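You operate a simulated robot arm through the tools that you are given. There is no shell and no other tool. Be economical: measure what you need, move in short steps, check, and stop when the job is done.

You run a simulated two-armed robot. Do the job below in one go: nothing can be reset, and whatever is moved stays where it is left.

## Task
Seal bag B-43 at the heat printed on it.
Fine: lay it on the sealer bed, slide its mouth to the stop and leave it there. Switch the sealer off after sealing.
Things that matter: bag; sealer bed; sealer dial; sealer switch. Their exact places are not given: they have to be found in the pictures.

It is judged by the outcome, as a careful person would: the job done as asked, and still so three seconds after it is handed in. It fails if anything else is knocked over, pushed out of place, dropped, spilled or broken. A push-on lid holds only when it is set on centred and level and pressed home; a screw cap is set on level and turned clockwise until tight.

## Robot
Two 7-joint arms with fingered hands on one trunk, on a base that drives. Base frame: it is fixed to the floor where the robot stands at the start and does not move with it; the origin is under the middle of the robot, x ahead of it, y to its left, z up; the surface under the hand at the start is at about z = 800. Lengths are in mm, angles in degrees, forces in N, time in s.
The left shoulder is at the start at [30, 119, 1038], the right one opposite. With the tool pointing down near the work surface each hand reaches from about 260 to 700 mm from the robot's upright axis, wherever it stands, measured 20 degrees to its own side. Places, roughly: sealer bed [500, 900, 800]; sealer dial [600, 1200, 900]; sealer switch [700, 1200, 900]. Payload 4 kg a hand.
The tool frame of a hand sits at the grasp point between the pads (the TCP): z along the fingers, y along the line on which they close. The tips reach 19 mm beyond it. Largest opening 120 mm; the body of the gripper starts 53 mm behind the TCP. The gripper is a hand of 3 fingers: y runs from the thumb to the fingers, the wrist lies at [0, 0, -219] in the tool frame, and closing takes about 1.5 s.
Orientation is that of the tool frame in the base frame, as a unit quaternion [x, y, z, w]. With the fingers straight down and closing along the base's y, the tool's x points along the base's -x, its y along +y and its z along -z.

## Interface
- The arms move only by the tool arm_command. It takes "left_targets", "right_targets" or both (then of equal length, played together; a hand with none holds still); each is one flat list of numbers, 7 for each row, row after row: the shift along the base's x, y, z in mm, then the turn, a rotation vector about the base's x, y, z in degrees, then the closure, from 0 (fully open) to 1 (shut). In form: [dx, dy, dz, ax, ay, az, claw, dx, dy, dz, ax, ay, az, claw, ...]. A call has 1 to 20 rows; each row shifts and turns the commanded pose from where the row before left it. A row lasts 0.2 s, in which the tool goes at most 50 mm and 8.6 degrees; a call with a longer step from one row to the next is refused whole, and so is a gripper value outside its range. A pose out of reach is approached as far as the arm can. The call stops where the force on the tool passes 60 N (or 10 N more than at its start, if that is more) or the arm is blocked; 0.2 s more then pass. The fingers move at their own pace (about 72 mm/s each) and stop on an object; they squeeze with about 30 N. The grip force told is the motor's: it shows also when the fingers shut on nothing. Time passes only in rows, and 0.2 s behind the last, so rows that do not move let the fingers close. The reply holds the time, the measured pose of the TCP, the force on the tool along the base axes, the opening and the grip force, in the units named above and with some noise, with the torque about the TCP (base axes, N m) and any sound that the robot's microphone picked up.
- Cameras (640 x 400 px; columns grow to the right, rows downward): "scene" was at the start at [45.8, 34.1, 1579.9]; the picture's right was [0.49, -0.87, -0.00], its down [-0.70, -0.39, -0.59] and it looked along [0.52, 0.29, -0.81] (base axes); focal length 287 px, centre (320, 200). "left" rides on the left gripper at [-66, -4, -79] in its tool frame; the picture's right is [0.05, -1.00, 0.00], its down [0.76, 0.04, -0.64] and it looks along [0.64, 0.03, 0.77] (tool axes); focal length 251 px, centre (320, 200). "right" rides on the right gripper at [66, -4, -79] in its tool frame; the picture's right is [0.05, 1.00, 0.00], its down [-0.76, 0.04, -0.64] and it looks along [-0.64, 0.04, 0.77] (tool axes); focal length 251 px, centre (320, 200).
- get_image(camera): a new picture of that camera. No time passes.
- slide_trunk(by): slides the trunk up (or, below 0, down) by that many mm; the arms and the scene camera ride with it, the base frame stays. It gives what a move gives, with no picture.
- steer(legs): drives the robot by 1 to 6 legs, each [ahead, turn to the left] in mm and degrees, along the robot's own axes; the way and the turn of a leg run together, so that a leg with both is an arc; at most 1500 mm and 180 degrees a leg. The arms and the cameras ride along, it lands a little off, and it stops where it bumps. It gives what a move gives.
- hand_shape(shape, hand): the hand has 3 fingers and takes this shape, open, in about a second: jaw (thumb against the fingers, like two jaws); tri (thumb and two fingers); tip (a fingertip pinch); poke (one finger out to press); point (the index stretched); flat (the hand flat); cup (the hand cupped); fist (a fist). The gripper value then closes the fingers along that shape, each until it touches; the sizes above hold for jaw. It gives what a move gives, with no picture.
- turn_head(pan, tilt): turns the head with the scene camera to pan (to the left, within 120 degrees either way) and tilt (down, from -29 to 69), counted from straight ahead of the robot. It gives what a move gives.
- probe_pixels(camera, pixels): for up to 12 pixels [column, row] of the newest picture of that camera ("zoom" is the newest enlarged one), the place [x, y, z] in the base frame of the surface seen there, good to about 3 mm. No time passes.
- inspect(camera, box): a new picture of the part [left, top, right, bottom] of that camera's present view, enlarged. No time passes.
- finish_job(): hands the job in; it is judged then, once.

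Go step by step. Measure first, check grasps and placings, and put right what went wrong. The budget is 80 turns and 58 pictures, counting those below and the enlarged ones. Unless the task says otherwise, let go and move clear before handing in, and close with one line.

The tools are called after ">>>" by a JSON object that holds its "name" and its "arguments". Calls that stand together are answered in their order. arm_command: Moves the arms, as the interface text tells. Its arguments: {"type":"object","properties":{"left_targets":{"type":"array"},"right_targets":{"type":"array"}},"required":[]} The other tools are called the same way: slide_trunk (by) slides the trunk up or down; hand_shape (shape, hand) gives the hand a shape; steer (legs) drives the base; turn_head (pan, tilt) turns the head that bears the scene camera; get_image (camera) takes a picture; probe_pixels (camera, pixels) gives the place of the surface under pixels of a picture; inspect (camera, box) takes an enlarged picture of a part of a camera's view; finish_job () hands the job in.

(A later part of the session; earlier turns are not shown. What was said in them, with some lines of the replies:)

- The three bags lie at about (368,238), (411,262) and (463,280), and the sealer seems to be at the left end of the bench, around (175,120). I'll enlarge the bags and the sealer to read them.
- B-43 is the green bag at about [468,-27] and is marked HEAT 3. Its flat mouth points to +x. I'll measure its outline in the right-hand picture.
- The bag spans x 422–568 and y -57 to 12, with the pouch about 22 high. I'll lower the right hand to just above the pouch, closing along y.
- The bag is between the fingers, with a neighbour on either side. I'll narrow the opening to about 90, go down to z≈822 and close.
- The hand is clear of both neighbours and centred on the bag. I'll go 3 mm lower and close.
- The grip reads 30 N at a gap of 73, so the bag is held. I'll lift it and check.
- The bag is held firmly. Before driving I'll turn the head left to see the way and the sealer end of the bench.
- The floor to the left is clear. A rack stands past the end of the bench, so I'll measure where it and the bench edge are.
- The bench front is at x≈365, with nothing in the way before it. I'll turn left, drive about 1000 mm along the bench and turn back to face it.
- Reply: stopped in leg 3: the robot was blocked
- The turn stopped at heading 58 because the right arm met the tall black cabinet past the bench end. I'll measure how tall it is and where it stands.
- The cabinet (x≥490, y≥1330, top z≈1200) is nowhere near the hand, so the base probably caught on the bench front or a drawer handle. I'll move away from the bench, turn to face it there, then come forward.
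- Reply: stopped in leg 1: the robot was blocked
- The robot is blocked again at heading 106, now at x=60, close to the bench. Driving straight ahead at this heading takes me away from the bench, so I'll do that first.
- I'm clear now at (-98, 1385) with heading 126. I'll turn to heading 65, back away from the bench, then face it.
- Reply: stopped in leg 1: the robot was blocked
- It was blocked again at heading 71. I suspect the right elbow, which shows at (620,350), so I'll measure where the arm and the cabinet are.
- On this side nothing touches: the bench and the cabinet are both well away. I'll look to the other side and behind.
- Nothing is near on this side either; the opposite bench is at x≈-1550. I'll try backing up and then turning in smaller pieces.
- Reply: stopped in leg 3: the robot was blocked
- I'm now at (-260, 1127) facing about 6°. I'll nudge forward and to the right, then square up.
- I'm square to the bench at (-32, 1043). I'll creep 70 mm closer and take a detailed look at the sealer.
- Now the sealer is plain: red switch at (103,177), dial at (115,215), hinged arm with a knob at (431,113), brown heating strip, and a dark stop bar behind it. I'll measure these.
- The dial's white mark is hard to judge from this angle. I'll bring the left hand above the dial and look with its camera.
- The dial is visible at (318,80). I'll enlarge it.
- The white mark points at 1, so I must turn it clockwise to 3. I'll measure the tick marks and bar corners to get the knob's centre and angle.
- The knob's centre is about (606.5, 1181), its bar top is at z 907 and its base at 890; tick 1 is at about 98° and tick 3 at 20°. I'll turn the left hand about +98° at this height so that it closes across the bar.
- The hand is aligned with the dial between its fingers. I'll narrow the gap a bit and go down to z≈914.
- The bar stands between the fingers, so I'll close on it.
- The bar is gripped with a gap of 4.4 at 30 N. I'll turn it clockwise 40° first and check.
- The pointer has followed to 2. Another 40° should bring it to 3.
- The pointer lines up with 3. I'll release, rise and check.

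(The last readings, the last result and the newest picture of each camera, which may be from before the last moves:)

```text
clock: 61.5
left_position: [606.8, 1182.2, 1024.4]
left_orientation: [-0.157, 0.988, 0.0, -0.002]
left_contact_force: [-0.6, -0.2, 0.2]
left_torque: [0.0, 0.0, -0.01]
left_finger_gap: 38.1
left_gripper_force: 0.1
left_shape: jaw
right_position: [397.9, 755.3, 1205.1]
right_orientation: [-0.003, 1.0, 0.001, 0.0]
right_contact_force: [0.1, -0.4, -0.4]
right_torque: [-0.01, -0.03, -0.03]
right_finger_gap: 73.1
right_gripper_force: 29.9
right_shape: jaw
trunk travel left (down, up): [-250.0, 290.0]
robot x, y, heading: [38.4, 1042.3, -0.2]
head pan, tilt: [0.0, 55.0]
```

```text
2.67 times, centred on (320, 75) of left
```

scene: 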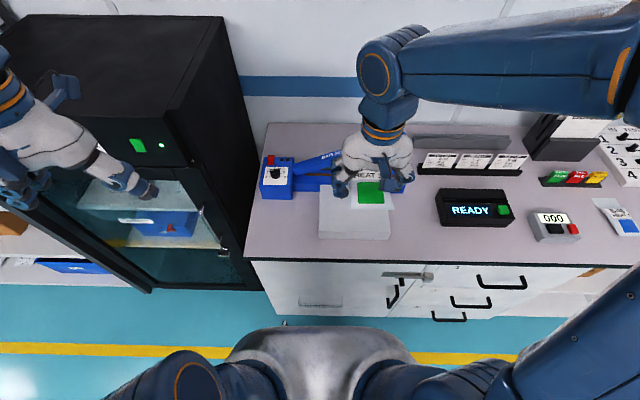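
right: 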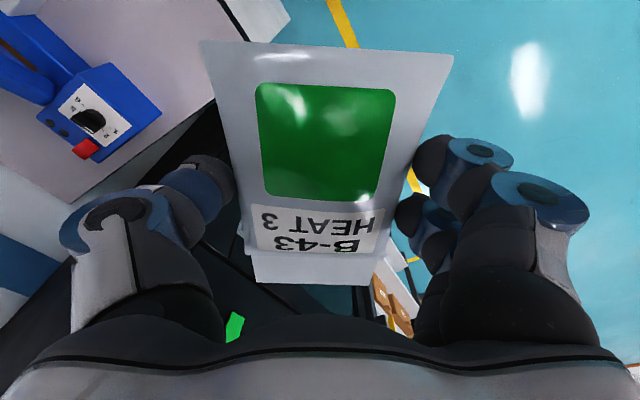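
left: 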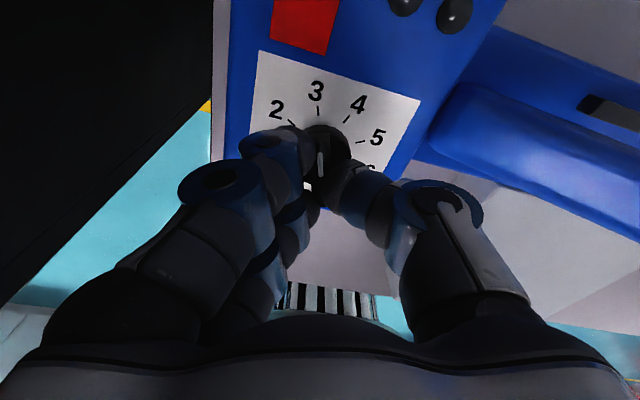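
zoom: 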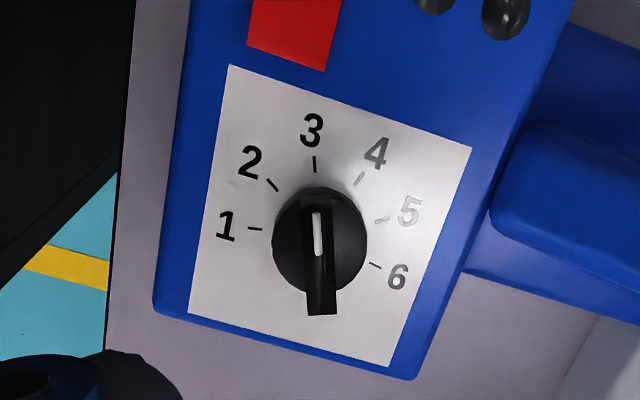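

The dial stands exactly on 3. I'll draw the left hand back so the scene camera sees the bed and arm clearly.

>>> {"name": "arm_command", "arguments": {"left_targets": [0, 0, 35, 0, 0, -4, 0.68, -10, 5, 35, 0, 0, -4, 0.68, -35, 10, 30, 0, 0, -4, 0.68, -40, 10, 20, 0, 0, -4, 0.68, -40, 15, 10, 0, 0, -2, 0.68, -40, 15, 0, 0, 0, 0, 0.68]}}

>>> {"name": "inspect", "arguments": {"camera": "scene", "box": [250, 120, 450, 250]}}

>>> {"name": "probe_pixels", "arguments": {"camera": "zoom", "pixels": [[165, 385], [480, 395], [170, 270], [450, 262], [280, 195], [430, 140], [430, 155], [520, 130], [300, 215], [420, 205], [420, 215], [420, 235]]}}

```text
clock: 63.0
left_position: [438.8, 1236.1, 1152.9]
left_orientation: [-0.002, 1.0, 0.001, -0.001]
left_contact_force: [0.2, 0.1, 0.4]
left_torque: [0.04, -0.04, 0.02]
left_finger_gap: 37.8
left_gripper_force: 0.0
left_shape: jaw
right_position: [395.9, 755.5, 1205.0]
right_orientation: [-0.004, 1.0, 0.001, 0.0]
right_contact_force: [-0.1, 1.3, 0.4]
right_torque: [0.0, 0.0, 0.04]
right_finger_gap: 72.9
right_gripper_force: 30.4
right_shape: jaw
trunk travel left (down, up): [-250.0, 290.0]
robot x, y, heading: [38.5, 1044.3, 0.2]
head pan, tilt: [0.0, 55.0]
```

```text
3.08 times, centred on (350, 185) of scene
```

zoom: 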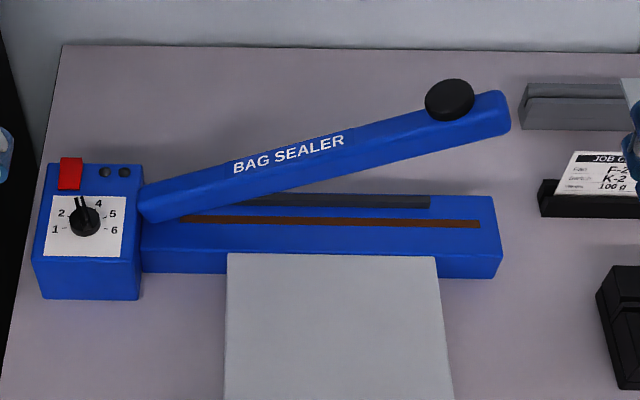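

```text
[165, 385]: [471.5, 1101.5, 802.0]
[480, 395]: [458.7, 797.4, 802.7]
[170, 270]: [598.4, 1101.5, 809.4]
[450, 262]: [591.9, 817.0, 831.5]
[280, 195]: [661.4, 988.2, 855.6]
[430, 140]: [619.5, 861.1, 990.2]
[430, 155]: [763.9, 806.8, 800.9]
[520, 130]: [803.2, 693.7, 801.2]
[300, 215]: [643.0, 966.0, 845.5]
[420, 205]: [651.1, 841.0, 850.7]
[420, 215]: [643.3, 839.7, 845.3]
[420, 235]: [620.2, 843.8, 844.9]
```

The stop bar's front face is at x≈651, the bed top at z≈844 and the raised arm's front face at x≈619. I'll bring the bag over the bed at y≈898, with its mouth about 10 mm short of the stop and slightly above.

>>> {"name": "arm_command", "arguments": {"right_targets": [26, 35.5, 0, 0, 0, 0, 0.8, 26, 35.5, 0, 0, 0, 0, 0.8, 26, 35.5, 0, 0, 0, 0, 0.8, 26, 35.5, 0, 0, 0, 0, 0.8, 0, 0, -38, 0, 0, 0, 0.8, 0, 0, -38, 0, 0, 0, 0.8, 0, 0, -38, 0, 0, 0, 0.8, 0, 0, -38, 0, 0, 0, 0.8, 0, 0, -38, 0, 0, 0, 0.8, 0, 0, -38, 0, 0, 0, 0.8, 0, 0, -38, 0, 0, 0, 0.8, 0, 0, -38, 0, 0, 0, 0.8, 15, 0, -5, 0, 0, 0, 0.8, 15, 0, -5, 0, 0, 0, 0.8, 0, 0, 0, 0, 0, 0, 0.8]}}

>>> {"name": "inspect", "arguments": {"camera": "scene", "box": [250, 120, 450, 250]}}

>>> {"name": "get_image", "arguments": {"camera": "right"}}

```text
clock: 66.2
left_position: [442.6, 1235.7, 1152.3]
left_orientation: [0.0, 1.0, 0.0, -0.002]
left_contact_force: [0.4, 0.3, 0.1]
left_torque: [0.01, -0.03, -0.02]
left_finger_gap: 38.0
left_gripper_force: 0.0
left_shape: jaw
right_position: [533.0, 895.3, 894.8]
right_orientation: [-0.003, 1.0, 0.0, 0.0]
right_contact_force: [0.6, -0.6, -0.5]
right_torque: [0.01, -0.03, -0.01]
right_finger_gap: 73.0
right_gripper_force: 30.0
right_shape: jaw
trunk travel left (down, up): [-250.0, 290.0]
robot x, y, heading: [40.1, 1044.1, -0.0]
head pan, tilt: [0.0, 55.0]
```

```text
3.08 times, centred on (350, 185) of scene
```

zoom: 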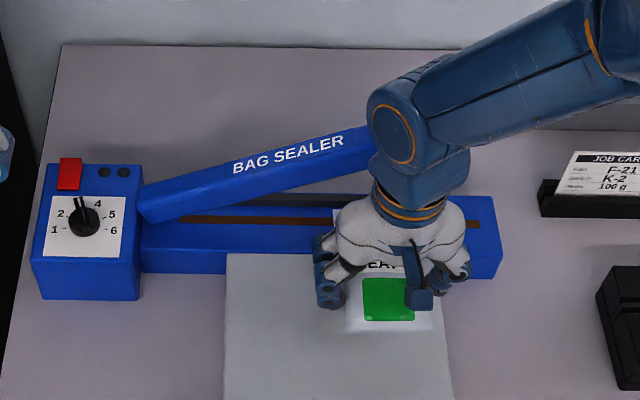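

```text
25 pictures are left
```

right: 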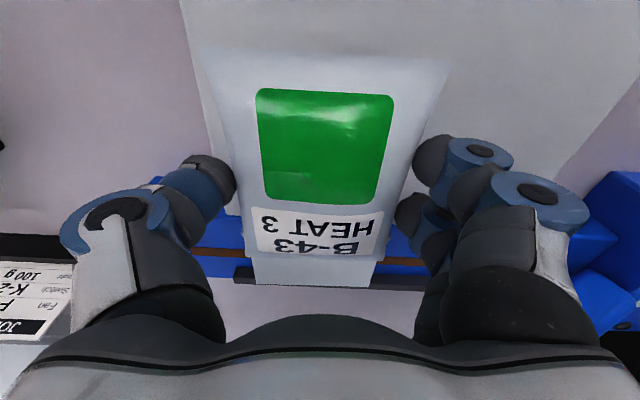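

All is clear so far: the film is above the strip and level. I'll go 12 mm forward and lower it onto the bed.

>>> {"name": "arm_command", "arguments": {"right_targets": [6, 0, -9, 0, 0, 0, 0.8, 5, 0, -8, 0, 0, 0, 0.8, 0, 0, -6, 0, 0, 0, 0.8, 0, 0, -4, 0, 0, 0, 0.8, 0, 0, -1.5, 0, 0, 0, 0.8]}}

>>> {"name": "get_image", "arguments": {"camera": "right"}}

```text
clock: 67.3
left_position: [439.5, 1236.0, 1153.3]
left_orientation: [-0.001, 1.0, 0.0, -0.001]
left_contact_force: [-0.7, -0.7, -0.8]
left_torque: [0.0, -0.02, 0.02]
left_finger_gap: 37.8
left_gripper_force: 0.1
left_shape: jaw
right_position: [544.7, 895.3, 864.5]
right_orientation: [-0.003, 1.0, 0.001, 0.002]
right_contact_force: [-1.2, -1.5, 16.1]
right_torque: [-0.15, 0.0, -0.05]
right_finger_gap: 72.3
right_gripper_force: 29.8
right_shape: jaw
trunk travel left (down, up): [-250.0, 290.0]
robot x, y, heading: [37.0, 1037.8, -0.0]
head pan, tilt: [0.0, 55.0]
```

```text
24 pictures are left
```

right: 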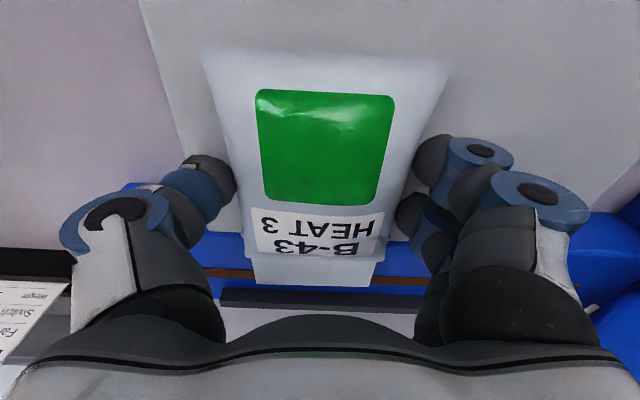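

The bag rests on the bed with a 16 N upward force. I'll measure the gap between the mouth (row ~287) and the stop (row ~293).

>>> {"name": "probe_pixels", "arguments": {"camera": "right", "pixels": [[315, 284], [280, 282], [360, 285], [270, 296], [390, 297], [240, 294], [390, 281], [315, 297]]}}

>>> {"name": "inspect", "arguments": {"camera": "right", "box": [200, 220, 440, 320]}}

```text
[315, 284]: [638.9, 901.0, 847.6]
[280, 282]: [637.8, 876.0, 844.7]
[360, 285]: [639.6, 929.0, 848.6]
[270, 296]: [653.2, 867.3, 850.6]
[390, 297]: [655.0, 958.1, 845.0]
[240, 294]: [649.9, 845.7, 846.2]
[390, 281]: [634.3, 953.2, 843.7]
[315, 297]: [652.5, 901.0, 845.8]
```

```text
2.67 times, centred on (320, 270) of right
```

zoom: 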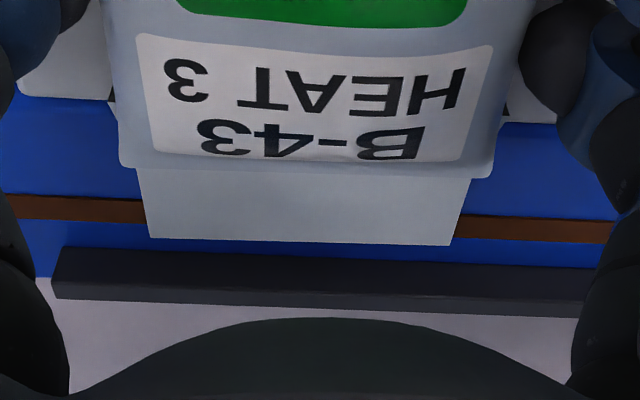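

The gap to the stop is about 8 mm. Still holding the bag, I'll ease the downward load and slide it forward in small steps, watching the force.

>>> {"name": "arm_command", "arguments": {"right_targets": [0, 0, 1, 0, 0, 0, 0.8, 2, 0, 0, 0, 0, 0, 0.8, 2, 0, 0, 0, 0, 0, 0.8, 2, 0, 0, 0, 0, 0, 0.8, 0, 0, 0, 0, 0, 0, 0.8]}}

>>> {"name": "inspect", "arguments": {"camera": "right", "box": [200, 220, 440, 320]}}

```text
clock: 68.5
left_position: [438.8, 1235.3, 1152.3]
left_orientation: [-0.001, 1.0, 0.0, -0.001]
left_contact_force: [-0.8, 0.0, -0.3]
left_torque: [0.02, -0.02, 0.02]
left_finger_gap: 38.0
left_gripper_force: 0.1
left_shape: jaw
right_position: [549.1, 895.8, 865.4]
right_orientation: [-0.003, 1.0, 0.001, 0.001]
right_contact_force: [-6.5, 0.2, 16.7]
right_torque: [-0.11, 0.04, -0.06]
right_finger_gap: 72.5
right_gripper_force: 30.1
right_shape: jaw
trunk travel left (down, up): [-250.0, 290.0]
robot x, y, heading: [37.5, 1041.5, -0.3]
head pan, tilt: [0.0, 55.0]
```

```text
2.67 times, centred on (320, 270) of right
```

zoom: 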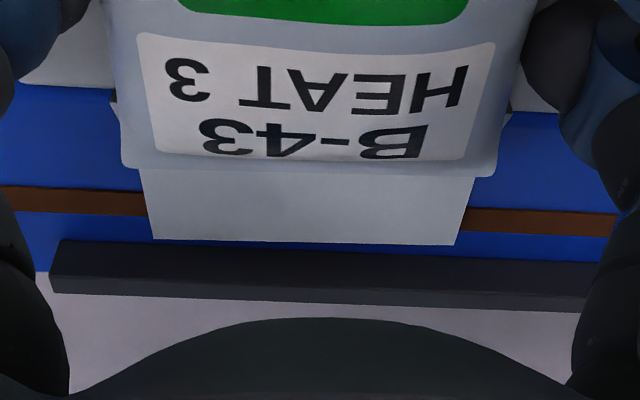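

The gap has shrunk to about 4 mm, with only friction (-6.5 N) against it. I'll slide on.

>>> {"name": "arm_command", "arguments": {"right_targets": [2, 0, 0.5, 0, 0, 0, 0.8, 1.5, 0, 0, 0, 0, 0, 0.8, 1, 0, 0, 0, 0, 0, 0.8, 0, 0, 0, 0, 0, 0, 0.8]}}

>>> {"name": "inspect", "arguments": {"camera": "right", "box": [200, 220, 440, 320]}}

```text
clock: 69.5
left_position: [440.0, 1237.0, 1152.6]
left_orientation: [-0.001, 1.0, 0.0, 0.0]
left_contact_force: [-0.5, 0.2, -0.7]
left_torque: [-0.02, 0.01, 0.0]
left_finger_gap: 38.0
left_gripper_force: 0.2
left_shape: jaw
right_position: [554.0, 895.8, 867.0]
right_orientation: [-0.004, 1.0, 0.002, 0.001]
right_contact_force: [-4.4, 0.5, 10.2]
right_torque: [-0.11, 0.03, 0.0]
right_finger_gap: 72.1
right_gripper_force: 30.1
right_shape: jaw
trunk travel left (down, up): [-250.0, 290.0]
robot x, y, heading: [34.1, 1039.3, -0.0]
head pan, tilt: [0.0, 55.0]
```

```text
2.67 times, centred on (320, 270) of right
```

zoom: 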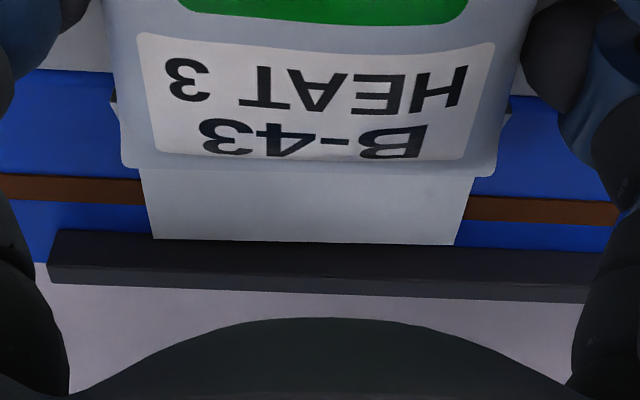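

The mouth is practically at the stop. I'll give it one last gentle nudge to feel the contact.

>>> {"name": "arm_command", "arguments": {"right_targets": [1, 0, 0, 0, 0, 0, 0.8, 1, 0, 0, 0, 0, 0, 0.8, 0, 0, 0, 0, 0, 0, 0.8]}}

>>> {"name": "inspect", "arguments": {"camera": "right", "box": [240, 260, 400, 320]}}

```text
clock: 70.3
left_position: [439.5, 1235.7, 1153.2]
left_orientation: [-0.001, 1.0, 0.0, -0.001]
left_contact_force: [-0.1, 0.2, 0.7]
left_torque: [0.01, 0.0, -0.02]
left_finger_gap: 38.1
left_gripper_force: 0.0
left_shape: jaw
right_position: [555.7, 895.9, 866.6]
right_orientation: [-0.004, 1.0, 0.0, -0.001]
right_contact_force: [-7.6, -0.4, 6.5]
right_torque: [-0.11, 0.02, -0.2]
right_finger_gap: 72.5
right_gripper_force: 29.9
right_shape: jaw
trunk travel left (down, up): [-250.0, 290.0]
robot x, y, heading: [37.4, 1038.8, -0.0]
head pan, tilt: [0.0, 55.0]
```

```text
4.00 times, centred on (320, 290) of right
```

zoom: 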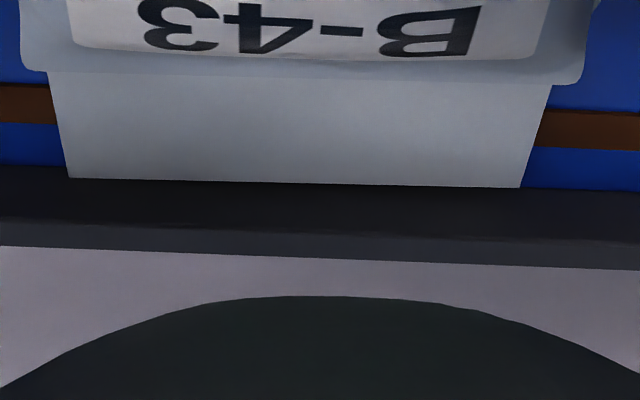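

The mouth meets the stop and the force has risen. I'll open the hand, rise, back away from the arm and look.

>>> {"name": "arm_command", "arguments": {"right_targets": [0, 0, 0, 0, 0, 0, 0.6, 0, 0, 0, 0, 0, 0, 0.4, 0, 0, 0, 0, 0, 0, 0.3, 0, 0, 0, 0, 0, 0, 0.3, 0, 0, 15, 0, 0, 0, 0.3, 0, 0, 20, 0, 0, 0, 0.3, -15, 0, 20, 0, 0, 0, 0.3, -40, 0, 10, 0, 0, 0, 0.3, -20, -20, 40, 0, 0, 0, 0.3, 0, -20, 40, 0, 0, 0, 0.3, 0, -20, 40, 0, 0, 0, 0.3, 0, -20, 40, 0, 0, 0, 0.3, 0, -20, 40, 0, 0, 0, 0.3, 0, -20, 0, 0, 0, 0, 0.3]}}

>>> {"name": "inspect", "arguments": {"camera": "scene", "box": [250, 120, 450, 250]}}

```text
clock: 73.3
left_position: [440.2, 1235.7, 1151.8]
left_orientation: [-0.001, 1.0, 0.001, -0.002]
left_contact_force: [0.3, -0.5, 1.0]
left_torque: [0.0, 0.0, 0.0]
left_finger_gap: 37.9
left_gripper_force: 0.1
left_shape: jaw
right_position: [482.6, 776.4, 1132.1]
right_orientation: [-0.003, 1.0, 0.002, 0.0]
right_contact_force: [0.3, 0.1, 0.9]
right_torque: [0.03, 0.0, -0.01]
right_finger_gap: 83.4
right_gripper_force: 0.0
right_shape: jaw
trunk travel left (down, up): [-250.0, 290.0]
robot x, y, heading: [35.3, 1042.1, 0.0]
head pan, tilt: [0.0, 55.0]
```

```text
3.08 times, centred on (350, 185) of scene
```

zoom: 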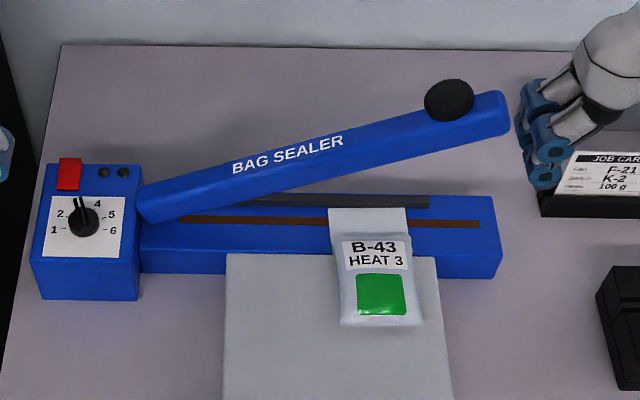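

The bag lies flat on the bed with its mouth at the stop under the arm. Next is the switch: I'll give the left hand the poke shape and look at the switch from above.

>>> {"name": "hand_shape", "arguments": {"hand": "left", "shape": "poke"}}

>>> {"name": "arm_command", "arguments": {"left_targets": [40, -6, 0, 0, 0, 0, 0, 40, -6, 0, 0, 0, 0, 0, 40, -6, 0, 0, 0, 0, 0, 40, -6, 0, 0, 0, 0, 0, 40, -6, -20, 0, 0, 0, 0, 10, -6, -40, 0, 0, 0, 0, 10, 0, -40, 0, 0, 0, 0, 0, 0, -40, 0, 0, 0, 0, 0, 0, 0, 0, 0, 0, 0]}}

>>> {"name": "get_image", "arguments": {"camera": "left"}}

```text
clock: 74.2
left_position: [441.0, 1236.2, 1151.9]
left_orientation: [-0.001, 1.0, -0.001, -0.001]
left_contact_force: [0.3, -0.7, -0.2]
left_torque: [0.0, 0.0, -0.01]
left_finger_gap: 0.0
left_gripper_force: 0.1
left_shape: poke
right_position: [482.5, 777.2, 1132.5]
right_orientation: [-0.003, 1.0, 0.001, 0.001]
right_contact_force: [0.1, 0.9, -0.6]
right_torque: [-0.06, 0.01, 0.0]
right_finger_gap: 83.5
right_gripper_force: 0.1
right_shape: jaw
trunk travel left (down, up): [-250.0, 290.0]
robot x, y, heading: [37.3, 1039.8, 0.2]
head pan, tilt: [0.0, 55.0]
```

```text
clock: 76.2
left_position: [658.6, 1201.2, 1014.0]
left_orientation: [-0.001, 1.0, 0.0, -0.002]
left_contact_force: [-0.1, 0.3, 0.4]
left_torque: [-0.01, 0.02, -0.01]
left_finger_gap: 0.0
left_gripper_force: 0.1
left_shape: poke
right_position: [483.3, 776.9, 1132.2]
right_orientation: [-0.004, 1.0, 0.002, 0.0]
right_contact_force: [0.3, 0.0, 0.8]
right_torque: [0.01, 0.04, -0.01]
right_finger_gap: 83.3
right_gripper_force: 0.0
right_shape: jaw
trunk travel left (down, up): [-250.0, 290.0]
robot x, y, heading: [37.2, 1041.3, 0.1]
head pan, tilt: [0.0, 55.0]
```

```text
18 pictures are left
```

left: 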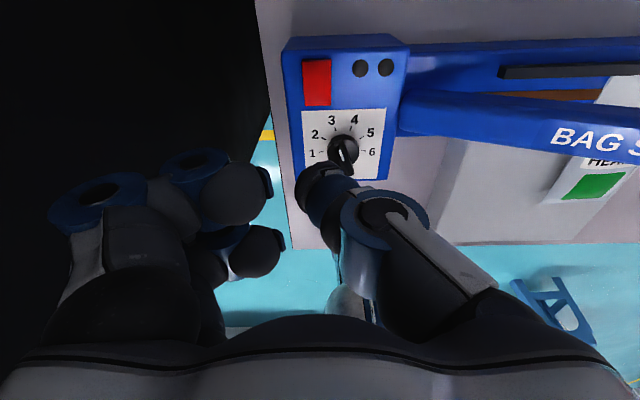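

The poking finger's tip is at about (322,185) and the red switch at (317,82). I'll measure both.

>>> {"name": "probe_pixels", "arguments": {"camera": "left", "pixels": [[322, 180], [310, 185], [345, 178], [322, 172], [317, 62], [317, 72], [317, 82], [317, 90], [317, 100], [325, 75], [345, 50]]}}

>>> {"name": "inspect", "arguments": {"camera": "left", "box": [270, 30, 430, 210]}}

```text
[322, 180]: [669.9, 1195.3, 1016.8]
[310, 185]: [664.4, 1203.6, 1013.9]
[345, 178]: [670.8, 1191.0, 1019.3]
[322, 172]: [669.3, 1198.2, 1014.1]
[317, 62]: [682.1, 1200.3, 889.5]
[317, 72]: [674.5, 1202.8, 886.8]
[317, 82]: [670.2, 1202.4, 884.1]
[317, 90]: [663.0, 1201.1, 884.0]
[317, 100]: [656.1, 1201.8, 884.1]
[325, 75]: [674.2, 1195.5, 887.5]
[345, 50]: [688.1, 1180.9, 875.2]
```

```text
2.22 times, centred on (350, 120) of left
```

zoom: 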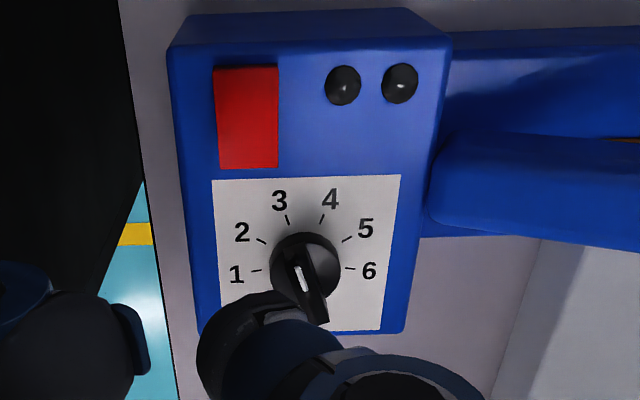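

The rocker's far end (x≈682) stands up at z≈889.5, so pressing there should switch it on. I'll move over it and come down gently.

>>> {"name": "arm_command", "arguments": {"left_targets": [10, 0, 0, 0, 0, 0, 0, 10, 0, 0, 0, 0, 0, 0, 0, 0, -30, 0, 0, 0, 0, 0, 0, -30, 0, 0, 0, 0, 0, 0, -25, 0, 0, 0, 0, 0, 0, -10, 0, 0, 0, 0, 0, 0, -4, 0, 0, 0, 0, 0, 0, -3, 0, 0, 0, 0, 0, 0, -2, 0, 0, 0, 0]}}

>>> {"name": "get_image", "arguments": {"camera": "left"}}

```text
clock: 78.2
left_position: [679.4, 1201.4, 909.0]
left_orientation: [-0.001, 1.0, 0.0, -0.002]
left_contact_force: [0.2, -0.3, 0.5]
left_torque: [0.02, 0.02, -0.01]
left_finger_gap: 0.1
left_gripper_force: 0.0
left_shape: poke
right_position: [483.6, 776.3, 1131.5]
right_orientation: [-0.004, 1.0, 0.001, 0.0]
right_contact_force: [-0.3, -0.3, -0.3]
right_torque: [0.03, 0.03, -0.01]
right_finger_gap: 83.6
right_gripper_force: 0.1
right_shape: jaw
trunk travel left (down, up): [-250.0, 290.0]
robot x, y, heading: [38.5, 1039.8, 0.1]
head pan, tilt: [0.0, 55.0]
```

```text
16 pictures are left
```

left: 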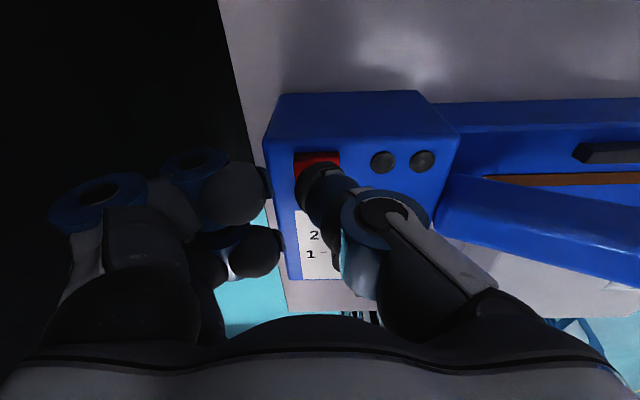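

The finger is over the far end of the rocker with no contact yet. I'll go on down in small steps.

>>> {"name": "arm_command", "arguments": {"left_targets": [0, 0, -2, 0, 0, 0, 0, 0, 0, -2, 0, 0, 0, 0, 0, 0, -2, 0, 0, 0, 0, 0, 0, -2, 0, 0, 0, 0]}}

```text
clock: 79.2
left_position: [680.9, 1200.2, 904.4]
left_orientation: [-0.001, 1.0, 0.0, 0.0]
left_contact_force: [-2.6, 1.1, 14.4]
left_torque: [0.01, 0.12, 0.01]
left_finger_gap: 0.0
left_gripper_force: 0.0
left_shape: poke
right_position: [481.7, 777.1, 1133.9]
right_orientation: [-0.004, 1.0, 0.002, 0.0]
right_contact_force: [0.1, 0.9, -0.2]
right_torque: [0.01, 0.02, -0.02]
right_finger_gap: 83.2
right_gripper_force: 0.0
right_shape: jaw
trunk travel left (down, up): [-250.0, 290.0]
robot x, y, heading: [41.0, 1038.2, -0.2]
head pan, tilt: [0.0, 55.0]
```

Contact at 14 N. I'll press a few mm more and listen for a click.

>>> {"name": "arm_command", "arguments": {"left_targets": [0, 0, -2, 0, 0, 0, 0, 0, 0, -2, 0, 0, 0, 0, 0, 0, -2, 0, 0, 0, 0]}}

>>> {"name": "get_image", "arguments": {"camera": "left"}}

```text
clock: 80.0
left_position: [679.5, 1196.6, 901.8]
left_orientation: [-0.001, 1.0, -0.001, 0.005]
left_contact_force: [-2.9, -10.0, 44.0]
left_torque: [-0.16, 0.35, 0.05]
left_finger_gap: 0.0
left_gripper_force: 0.0
left_shape: poke
right_position: [478.0, 775.2, 1133.7]
right_orientation: [-0.004, 1.0, 0.002, 0.002]
right_contact_force: [-0.2, 0.0, 0.4]
right_torque: [0.02, 0.0, -0.02]
right_finger_gap: 83.7
right_gripper_force: 0.1
right_shape: jaw
trunk travel left (down, up): [-250.0, 290.0]
robot x, y, heading: [37.3, 1040.3, -0.1]
head pan, tilt: [0.0, 55.0]
```

```text
15 pictures are left
```

left: 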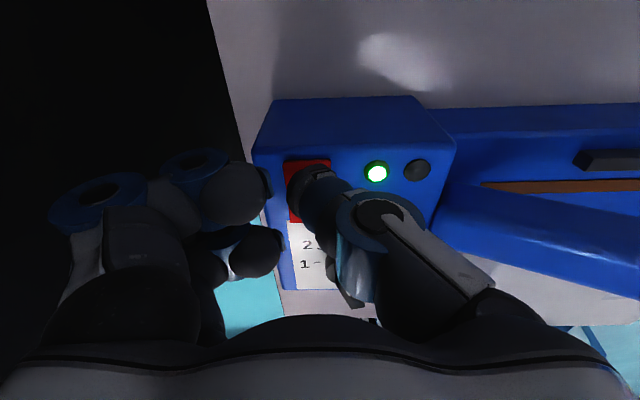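

The green lamp is lit, so the sealer is on. I'll lift the left hand off the switch and bring the right hand, closed, above the arm's knob.

>>> {"name": "arm_command", "arguments": {"left_targets": [0, 2, 10, 0, 0, 0, 0, 0, 2, 30, 0, 0, 0, 0, 0, 0, 30, 0, 0, 0, 0, 0, 0, 20, 0, 0, 0, 0, 0, 0, 0, 0, 0, 0, 0, 0, 0, 0, 0, 0, 0, 0], "right_targets": [30, 15, 0, 0, 0, 0, 0.6, 30, 15, 0, 0, 0, 0, 0.8, 30, 15, 0, 0, 0, 0, 1.0, 32, 15, 0, 0, 0, 0, 1.0, 32, 12, 0, 0, 0, 0, 1.0, 0, 0, 0, 0, 0, 0, 1.0]}}

>>> {"name": "inspect", "arguments": {"camera": "scene", "box": [240, 80, 480, 230]}}

>>> {"name": "get_image", "arguments": {"camera": "right"}}

```text
clock: 81.5
left_position: [681.0, 1204.1, 985.8]
left_orientation: [-0.001, 1.0, 0.0, -0.001]
left_contact_force: [0.4, -0.1, 0.6]
left_torque: [-0.01, -0.03, -0.02]
left_finger_gap: 0.2
left_gripper_force: 0.0
left_shape: poke
right_position: [636.5, 848.0, 1132.9]
right_orientation: [-0.003, 1.0, 0.002, 0.0]
right_contact_force: [-0.3, -0.6, -0.6]
right_torque: [0.0, -0.01, -0.02]
right_finger_gap: 0.1
right_gripper_force: 30.2
right_shape: jaw
trunk travel left (down, up): [-250.0, 290.0]
robot x, y, heading: [35.9, 1039.6, -0.0]
head pan, tilt: [0.0, 55.0]
```

```text
2.67 times, centred on (360, 155) of scene
```

zoom: 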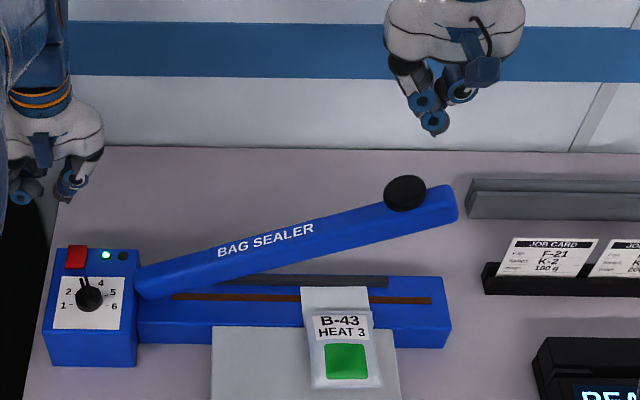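

```text
13 pictures are left
```

right: 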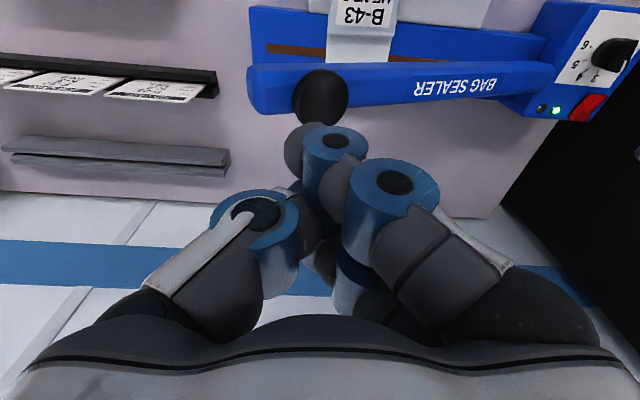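

The lamp stays green and the bag is still in place. I'll measure the knob and arm in the right-hand picture so I can follow its arc.

>>> {"name": "probe_pixels", "arguments": {"camera": "right", "pixels": [[320, 97], [335, 97], [305, 97], [320, 80], [320, 115], [260, 85], [400, 80], [480, 82], [545, 80], [540, 95]]}}

```text
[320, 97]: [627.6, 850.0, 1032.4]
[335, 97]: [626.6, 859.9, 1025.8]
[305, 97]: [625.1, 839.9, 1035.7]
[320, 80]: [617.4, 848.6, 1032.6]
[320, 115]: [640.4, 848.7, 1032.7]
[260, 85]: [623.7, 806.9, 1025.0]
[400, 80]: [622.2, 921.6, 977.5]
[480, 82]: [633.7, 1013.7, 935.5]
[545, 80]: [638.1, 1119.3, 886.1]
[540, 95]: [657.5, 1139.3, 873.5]
```

The arm slopes at about 24° from a pivot near y 1135. I'll come down on the knob and follow its arc most of the way.

>>> {"name": "arm_command", "arguments": {"right_targets": [-6, 0, -40, 0, 0, 0, 1.0, 0, 0, -38, 0, 0, 0, 1.0, 0, 0, -4, 0, 0, 0, 1.0, 0, -8, -15, 0, 0, 0, 1.0, 0, -8, -16, 0, 0, 0, 1.0, 0, -6.5, -16, 0, 0, 0, 1.0, 0, -6, -16, 0, 0, 0, 1.0, 0, -5, -16.5, 0, 0, 0, 1.0, 0, -4, -17, 0, 0, 0, 1.0, 0, -3, -17, 0, 0, 0, 1.0]}}

>>> {"name": "inspect", "arguments": {"camera": "scene", "box": [240, 80, 480, 230]}}

```text
clock: 83.7
left_position: [679.6, 1204.2, 983.7]
left_orientation: [-0.001, 1.0, 0.001, -0.002]
left_contact_force: [0.7, 0.5, -1.0]
left_torque: [-0.03, -0.03, -0.02]
left_finger_gap: 0.1
left_gripper_force: 0.1
left_shape: poke
right_position: [631.7, 805.6, 935.4]
right_orientation: [-0.004, 1.0, 0.002, -0.001]
right_contact_force: [-0.7, 0.5, 0.7]
right_torque: [0.0, 0.01, -0.02]
right_finger_gap: 0.0
right_gripper_force: 30.2
right_shape: jaw
trunk travel left (down, up): [-250.0, 290.0]
robot x, y, heading: [38.2, 1040.7, -0.0]
head pan, tilt: [0.0, 55.0]
```

```text
2.67 times, centred on (360, 155) of scene
```

zoom: 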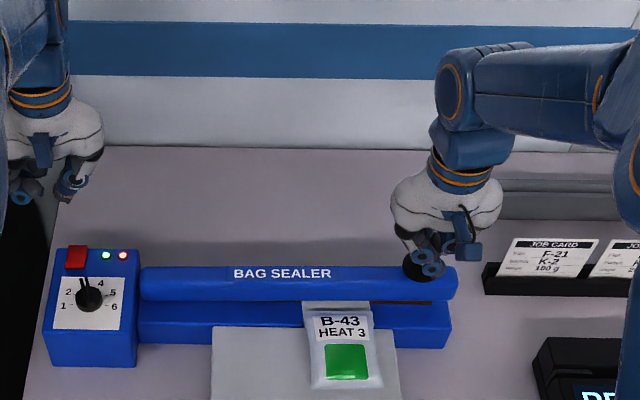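

The arm is almost down and the red lamp has come on. I'll press further until I feel firm resistance.

>>> {"name": "arm_command", "arguments": {"right_targets": [0, -2, -8, 0, 0, 0, 1.0, 0, -1, -5, 0, 0, 0, 1.0, 0, 0, -4, 0, 0, 0, 1.0, 0, 0, -3, 0, 0, 0, 1.0]}}

```text
clock: 84.7
left_position: [679.9, 1206.0, 985.8]
left_orientation: [-0.001, 1.0, 0.0, -0.001]
left_contact_force: [0.1, 0.6, 0.4]
left_torque: [0.01, 0.06, -0.04]
left_finger_gap: 0.0
left_gripper_force: 0.1
left_shape: poke
right_position: [629.8, 800.4, 917.6]
right_orientation: [-0.002, 1.0, 0.001, 0.003]
right_contact_force: [3.3, -6.4, 27.4]
right_torque: [0.44, 0.03, 0.01]
right_finger_gap: 0.0
right_gripper_force: 30.7
right_shape: jaw
trunk travel left (down, up): [-250.0, 290.0]
robot x, y, heading: [37.2, 1041.7, 0.2]
head pan, tilt: [0.0, 55.0]
```

The force is 27 N and the arm is closed. I'll hold it there for 3 s and watch for a lamp change or a sound.

>>> {"name": "arm_command", "arguments": {"right_targets": [0, 0, -1, 0, 0, 0, 1.0, 0, 0, 0, 0, 0, 0, 1.0, 0, 0, 0, 0, 0, 0, 1.0, 0, 0, 0, 0, 0, 0, 1.0, 0, 0, 0, 0, 0, 0, 1.0, 0, 0, 0, 0, 0, 0, 1.0, 0, 0, 0, 0, 0, 0, 1.0, 0, 0, 0, 0, 0, 0, 1.0, 0, 0, 0, 0, 0, 0, 1.0, 0, 0, 0, 0, 0, 0, 1.0, 0, 0, 0, 0, 0, 0, 1.0, 0, 0, 0, 0, 0, 0, 1.0, 0, 0, 0, 0, 0, 0, 1.0, 0, 0, 0, 0, 0, 0, 1.0]}}

>>> {"name": "inspect", "arguments": {"camera": "scene", "box": [240, 80, 480, 230]}}

```text
clock: 87.7
left_position: [678.2, 1203.8, 986.0]
left_orientation: [-0.001, 1.0, -0.001, -0.001]
left_contact_force: [0.7, 0.2, 0.3]
left_torque: [0.02, -0.04, -0.02]
left_finger_gap: 0.0
left_gripper_force: 0.0
left_shape: poke
right_position: [630.6, 803.0, 917.2]
right_orientation: [-0.002, 1.0, 0.001, 0.003]
right_contact_force: [2.7, -12.1, 30.8]
right_torque: [0.29, 0.02, -0.01]
right_finger_gap: 0.0
right_gripper_force: 29.8
right_shape: jaw
trunk travel left (down, up): [-250.0, 290.0]
robot x, y, heading: [42.5, 1039.8, 0.0]
head pan, tilt: [0.0, 55.0]
```

```text
2.67 times, centred on (360, 155) of scene
```

zoom: 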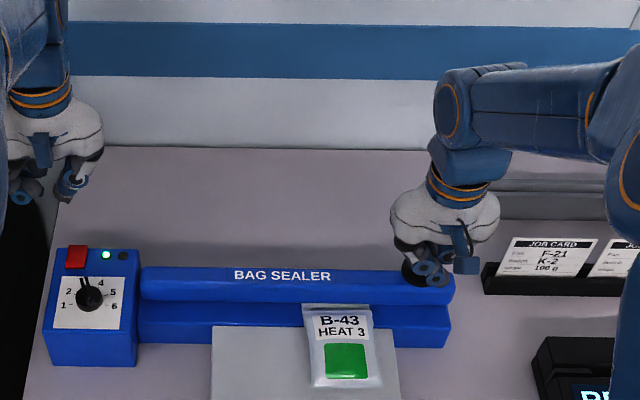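

The red lamp has gone out with the arm held down, so the seal cycle is over. I'll lift the right hand back along the arc and see what the arm does.

>>> {"name": "arm_command", "arguments": {"right_targets": [0, 0, 8, 0, 0, 0, 1.0, 0, 2, 15, 0, 0, 0, 1.0, 0, 4, 20, 0, 0, 0, 1.0, 0, 6, 25, 0, 0, 0, 1.0, 0, 10, 30, 0, 0, 0, 1.0, 0, 10, 30, 0, 0, 0, 1.0, 0, 10, 40, 0, 0, 0, 1.0, 0, 0, 40, 0, 0, 0, 1.0, 0, 0, 40, 0, 0, 0, 1.0, -40, -20, 0, 0, 0, 0, 1.0, -40, -20, 0, 0, 0, 0, 1.0, -40, -20, 0, 0, 0, 0, 1.0]}}

>>> {"name": "inspect", "arguments": {"camera": "scene", "box": [250, 120, 450, 250]}}

```text
clock: 90.2
left_position: [679.2, 1205.0, 985.1]
left_orientation: [-0.001, 1.0, -0.001, -0.001]
left_contact_force: [0.0, 0.0, 1.3]
left_torque: [-0.01, -0.03, 0.01]
left_finger_gap: 0.1
left_gripper_force: 0.1
left_shape: poke
right_position: [508.5, 784.8, 1161.5]
right_orientation: [-0.004, 1.0, 0.002, 0.0]
right_contact_force: [-1.1, -0.9, -0.3]
right_torque: [0.02, 0.0, 0.01]
right_finger_gap: 0.0
right_gripper_force: 29.8
right_shape: jaw
trunk travel left (down, up): [-250.0, 290.0]
robot x, y, heading: [38.7, 1042.1, 0.0]
head pan, tilt: [0.0, 55.0]
```

```text
3.08 times, centred on (350, 185) of scene
```

zoom: 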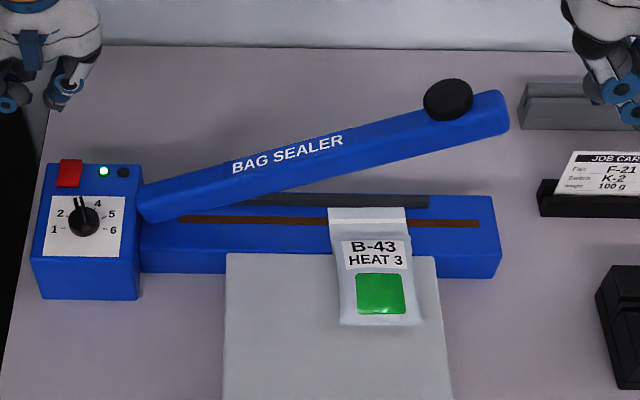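

The arm has sprung open and a faint line shows across the film near (368,217). I'll look closely for the seal.

>>> {"name": "inspect", "arguments": {"camera": "scene", "box": [340, 170, 400, 208]}}

>>> {"name": "get_image", "arguments": {"camera": "left"}}

```text
10.53 times, centred on (370, 189) of scene
```

zoom: 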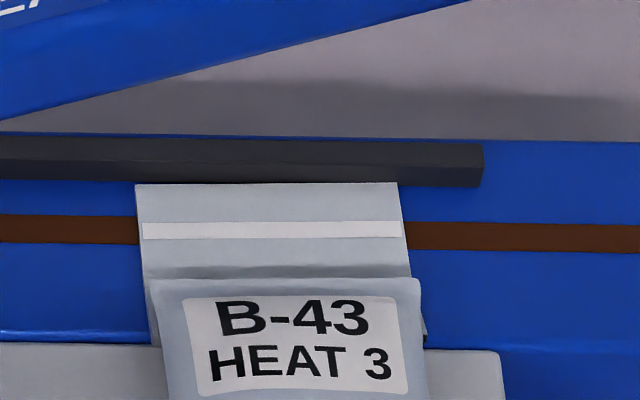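

```text
8 pictures are left
```

left: 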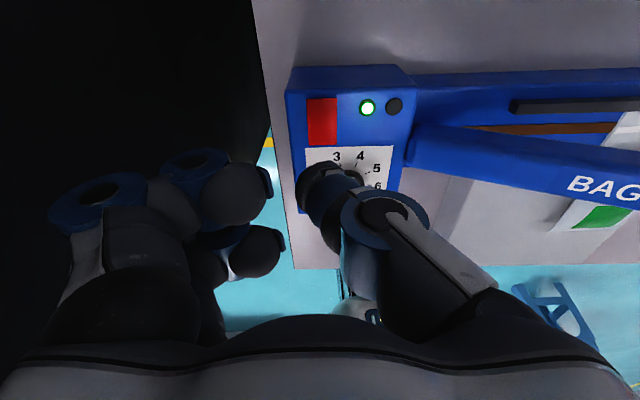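

A white seal band now runs across the mouth over the strip, and the mouth sits at the stop. Now I'll measure the rocker so I can switch it off.

>>> {"name": "probe_pixels", "arguments": {"camera": "left", "pixels": [[321, 101], [321, 110], [322, 120], [322, 130], [323, 140], [310, 120], [334, 120]]}}

```text
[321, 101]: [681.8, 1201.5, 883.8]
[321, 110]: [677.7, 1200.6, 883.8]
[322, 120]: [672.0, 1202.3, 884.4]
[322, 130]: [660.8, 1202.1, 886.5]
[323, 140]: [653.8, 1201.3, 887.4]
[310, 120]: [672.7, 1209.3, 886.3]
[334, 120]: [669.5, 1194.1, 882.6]
```

The near end (x≈655, z≈888) is now the raised one. I'll move over x≈657 and press it down.

>>> {"name": "arm_command", "arguments": {"left_targets": [-23, -2, 0, 0, 0, 0, 0, 0, 0, -30, 0, 0, 0, 0, 0, 0, -30, 0, 0, 0, 0, 0, 0, -15, 0, 0, 0, 0, 0, 0, -3, 0, 0, 0, 0, 0, 0, -2, 0, 0, 0, 0, 0, 0, -2, 0, 0, 0, 0]}}

```text
clock: 91.8
left_position: [658.2, 1200.4, 905.0]
left_orientation: [0.0, 1.0, 0.0, -0.002]
left_contact_force: [0.1, -0.5, 5.9]
left_torque: [-0.03, -0.03, 0.0]
left_finger_gap: 0.1
left_gripper_force: 0.1
left_shape: poke
right_position: [508.5, 785.3, 1162.7]
right_orientation: [-0.004, 1.0, 0.001, 0.0]
right_contact_force: [-1.2, 0.9, -0.5]
right_torque: [-0.01, 0.01, -0.02]
right_finger_gap: 0.0
right_gripper_force: 30.4
right_shape: jaw
trunk travel left (down, up): [-250.0, 290.0]
robot x, y, heading: [38.4, 1038.7, -0.1]
head pan, tilt: [0.0, 55.0]
```

Contact at 6 N. I'll press a little more and look at the lamp.

>>> {"name": "arm_command", "arguments": {"left_targets": [0, 0, -2, 0, 0, 0, 0, 0, 0, -1.5, 0, 0, 0, 0]}}

>>> {"name": "get_image", "arguments": {"camera": "left"}}

```text
clock: 92.5
left_position: [656.6, 1200.8, 903.2]
left_orientation: [-0.001, 1.0, 0.0, 0.001]
left_contact_force: [-4.7, -0.2, 23.1]
left_torque: [-0.04, -0.1, 0.03]
left_finger_gap: 0.0
left_gripper_force: 0.1
left_shape: poke
right_position: [507.0, 784.6, 1164.2]
right_orientation: [-0.004, 1.0, 0.002, 0.001]
right_contact_force: [0.4, 0.5, 1.1]
right_torque: [0.01, 0.0, -0.03]
right_finger_gap: 0.0
right_gripper_force: 29.8
right_shape: jaw
trunk travel left (down, up): [-250.0, 290.0]
robot x, y, heading: [42.1, 1041.7, -0.1]
head pan, tilt: [0.0, 55.0]
```

```text
7 pictures are left
```

left: 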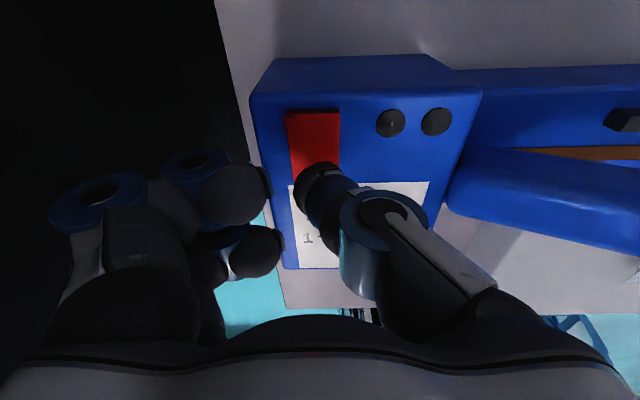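

The lamp is out, so the sealer is off. I'll lift the left hand, draw it clear and do a final check.

>>> {"name": "arm_command", "arguments": {"left_targets": [0, 0, 8, 0, 0, 0, 0, 0, 0, 30, 0, 0, 0, 0, 0, 0, 40, 0, 0, 0, 0, 0, 0, 40, 0, 0, 0, 0, 0, 0, 40, 0, 0, 0, 0, -40, 5, 30, 0, 0, 0, 0, -40, 5, 0, 0, 0, 0, 0, -40, 5, 0, 0, 0, 0, 0, -40, 5, 0, 0, 0, 0, 0, -40, 5, 0, 0, 0, 0, 0]}}

>>> {"name": "inspect", "arguments": {"camera": "scene", "box": [250, 120, 450, 250]}}

>>> {"name": "get_image", "arguments": {"camera": "scene"}}

```text
refused: row 6 steps farther than a row can; nothing moved
```

```text
3.08 times, centred on (350, 185) of scene
```

zoom: 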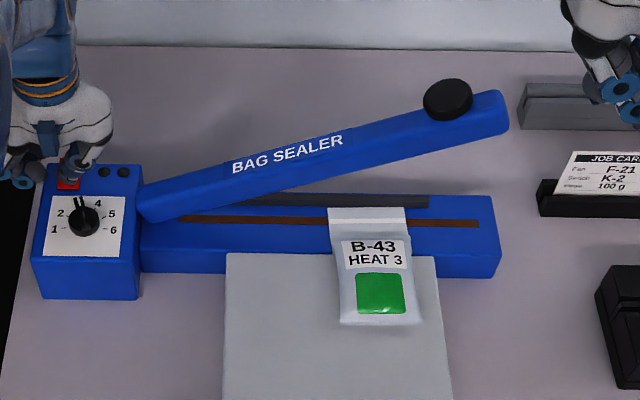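

```text
5 pictures are left
```

scene: 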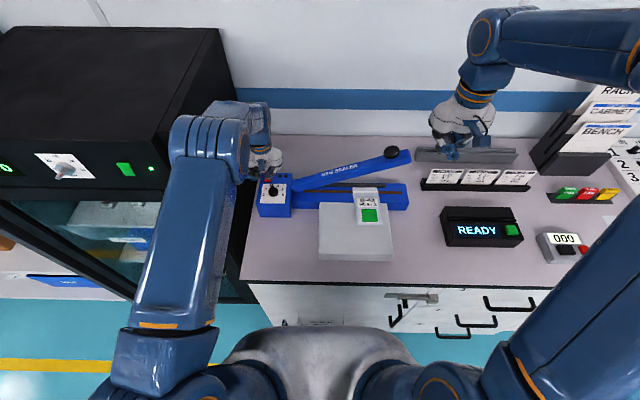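

That move was refused because one row was too long. I'll send it again with shorter steps.

>>> {"name": "arm_command", "arguments": {"left_targets": [0, 0, 8, 0, 0, 0, 0, 0, 0, 30, 0, 0, 0, 0, 0, 0, 40, 0, 0, 0, 0, 0, 0, 40, 0, 0, 0, 0, 0, 0, 40, 0, 0, 0, 0, -30, 5, 30, 0, 0, 0, 0, -40, 5, 0, 0, 0, 0, 0, -40, 5, 0, 0, 0, 0, 0, -40, 5, 0, 0, 0, 0, 0]}}

>>> {"name": "inspect", "arguments": {"camera": "scene", "box": [240, 130, 440, 260]}}

```text
clock: 94.5
left_position: [506.0, 1225.3, 1089.7]
left_orientation: [-0.001, 1.0, 0.0, -0.002]
left_contact_force: [-0.1, 0.2, -0.5]
left_torque: [0.02, 0.01, 0.01]
left_finger_gap: 0.2
left_gripper_force: 0.0
left_shape: poke
right_position: [509.3, 785.7, 1162.4]
right_orientation: [-0.004, 1.0, 0.0, 0.0]
right_contact_force: [-0.4, -0.4, 0.7]
right_torque: [-0.01, 0.03, 0.0]
right_finger_gap: 0.1
right_gripper_force: 29.7
right_shape: jaw
trunk travel left (down, up): [-250.0, 290.0]
robot x, y, heading: [37.1, 1041.9, 0.1]
head pan, tilt: [0.0, 55.0]
```

```text
3.08 times, centred on (340, 195) of scene
```

zoom: 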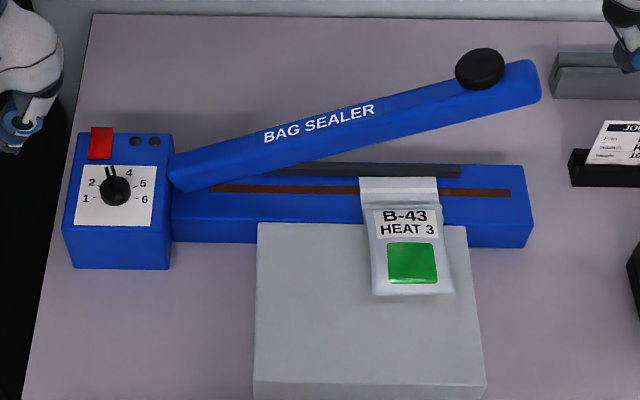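

The last picture shows both lamps out, the dial on 3, the bag on the bed with its mouth at the stop, and both hands clear. I'm handing in.

>>> {"name": "finish_job", "arguments": {}}

```text
The job is handed in.
```

Bag B-43 is sealed at heat 3 and left on the sealer bed with its mouth at the stop, and the sealer is switched off.
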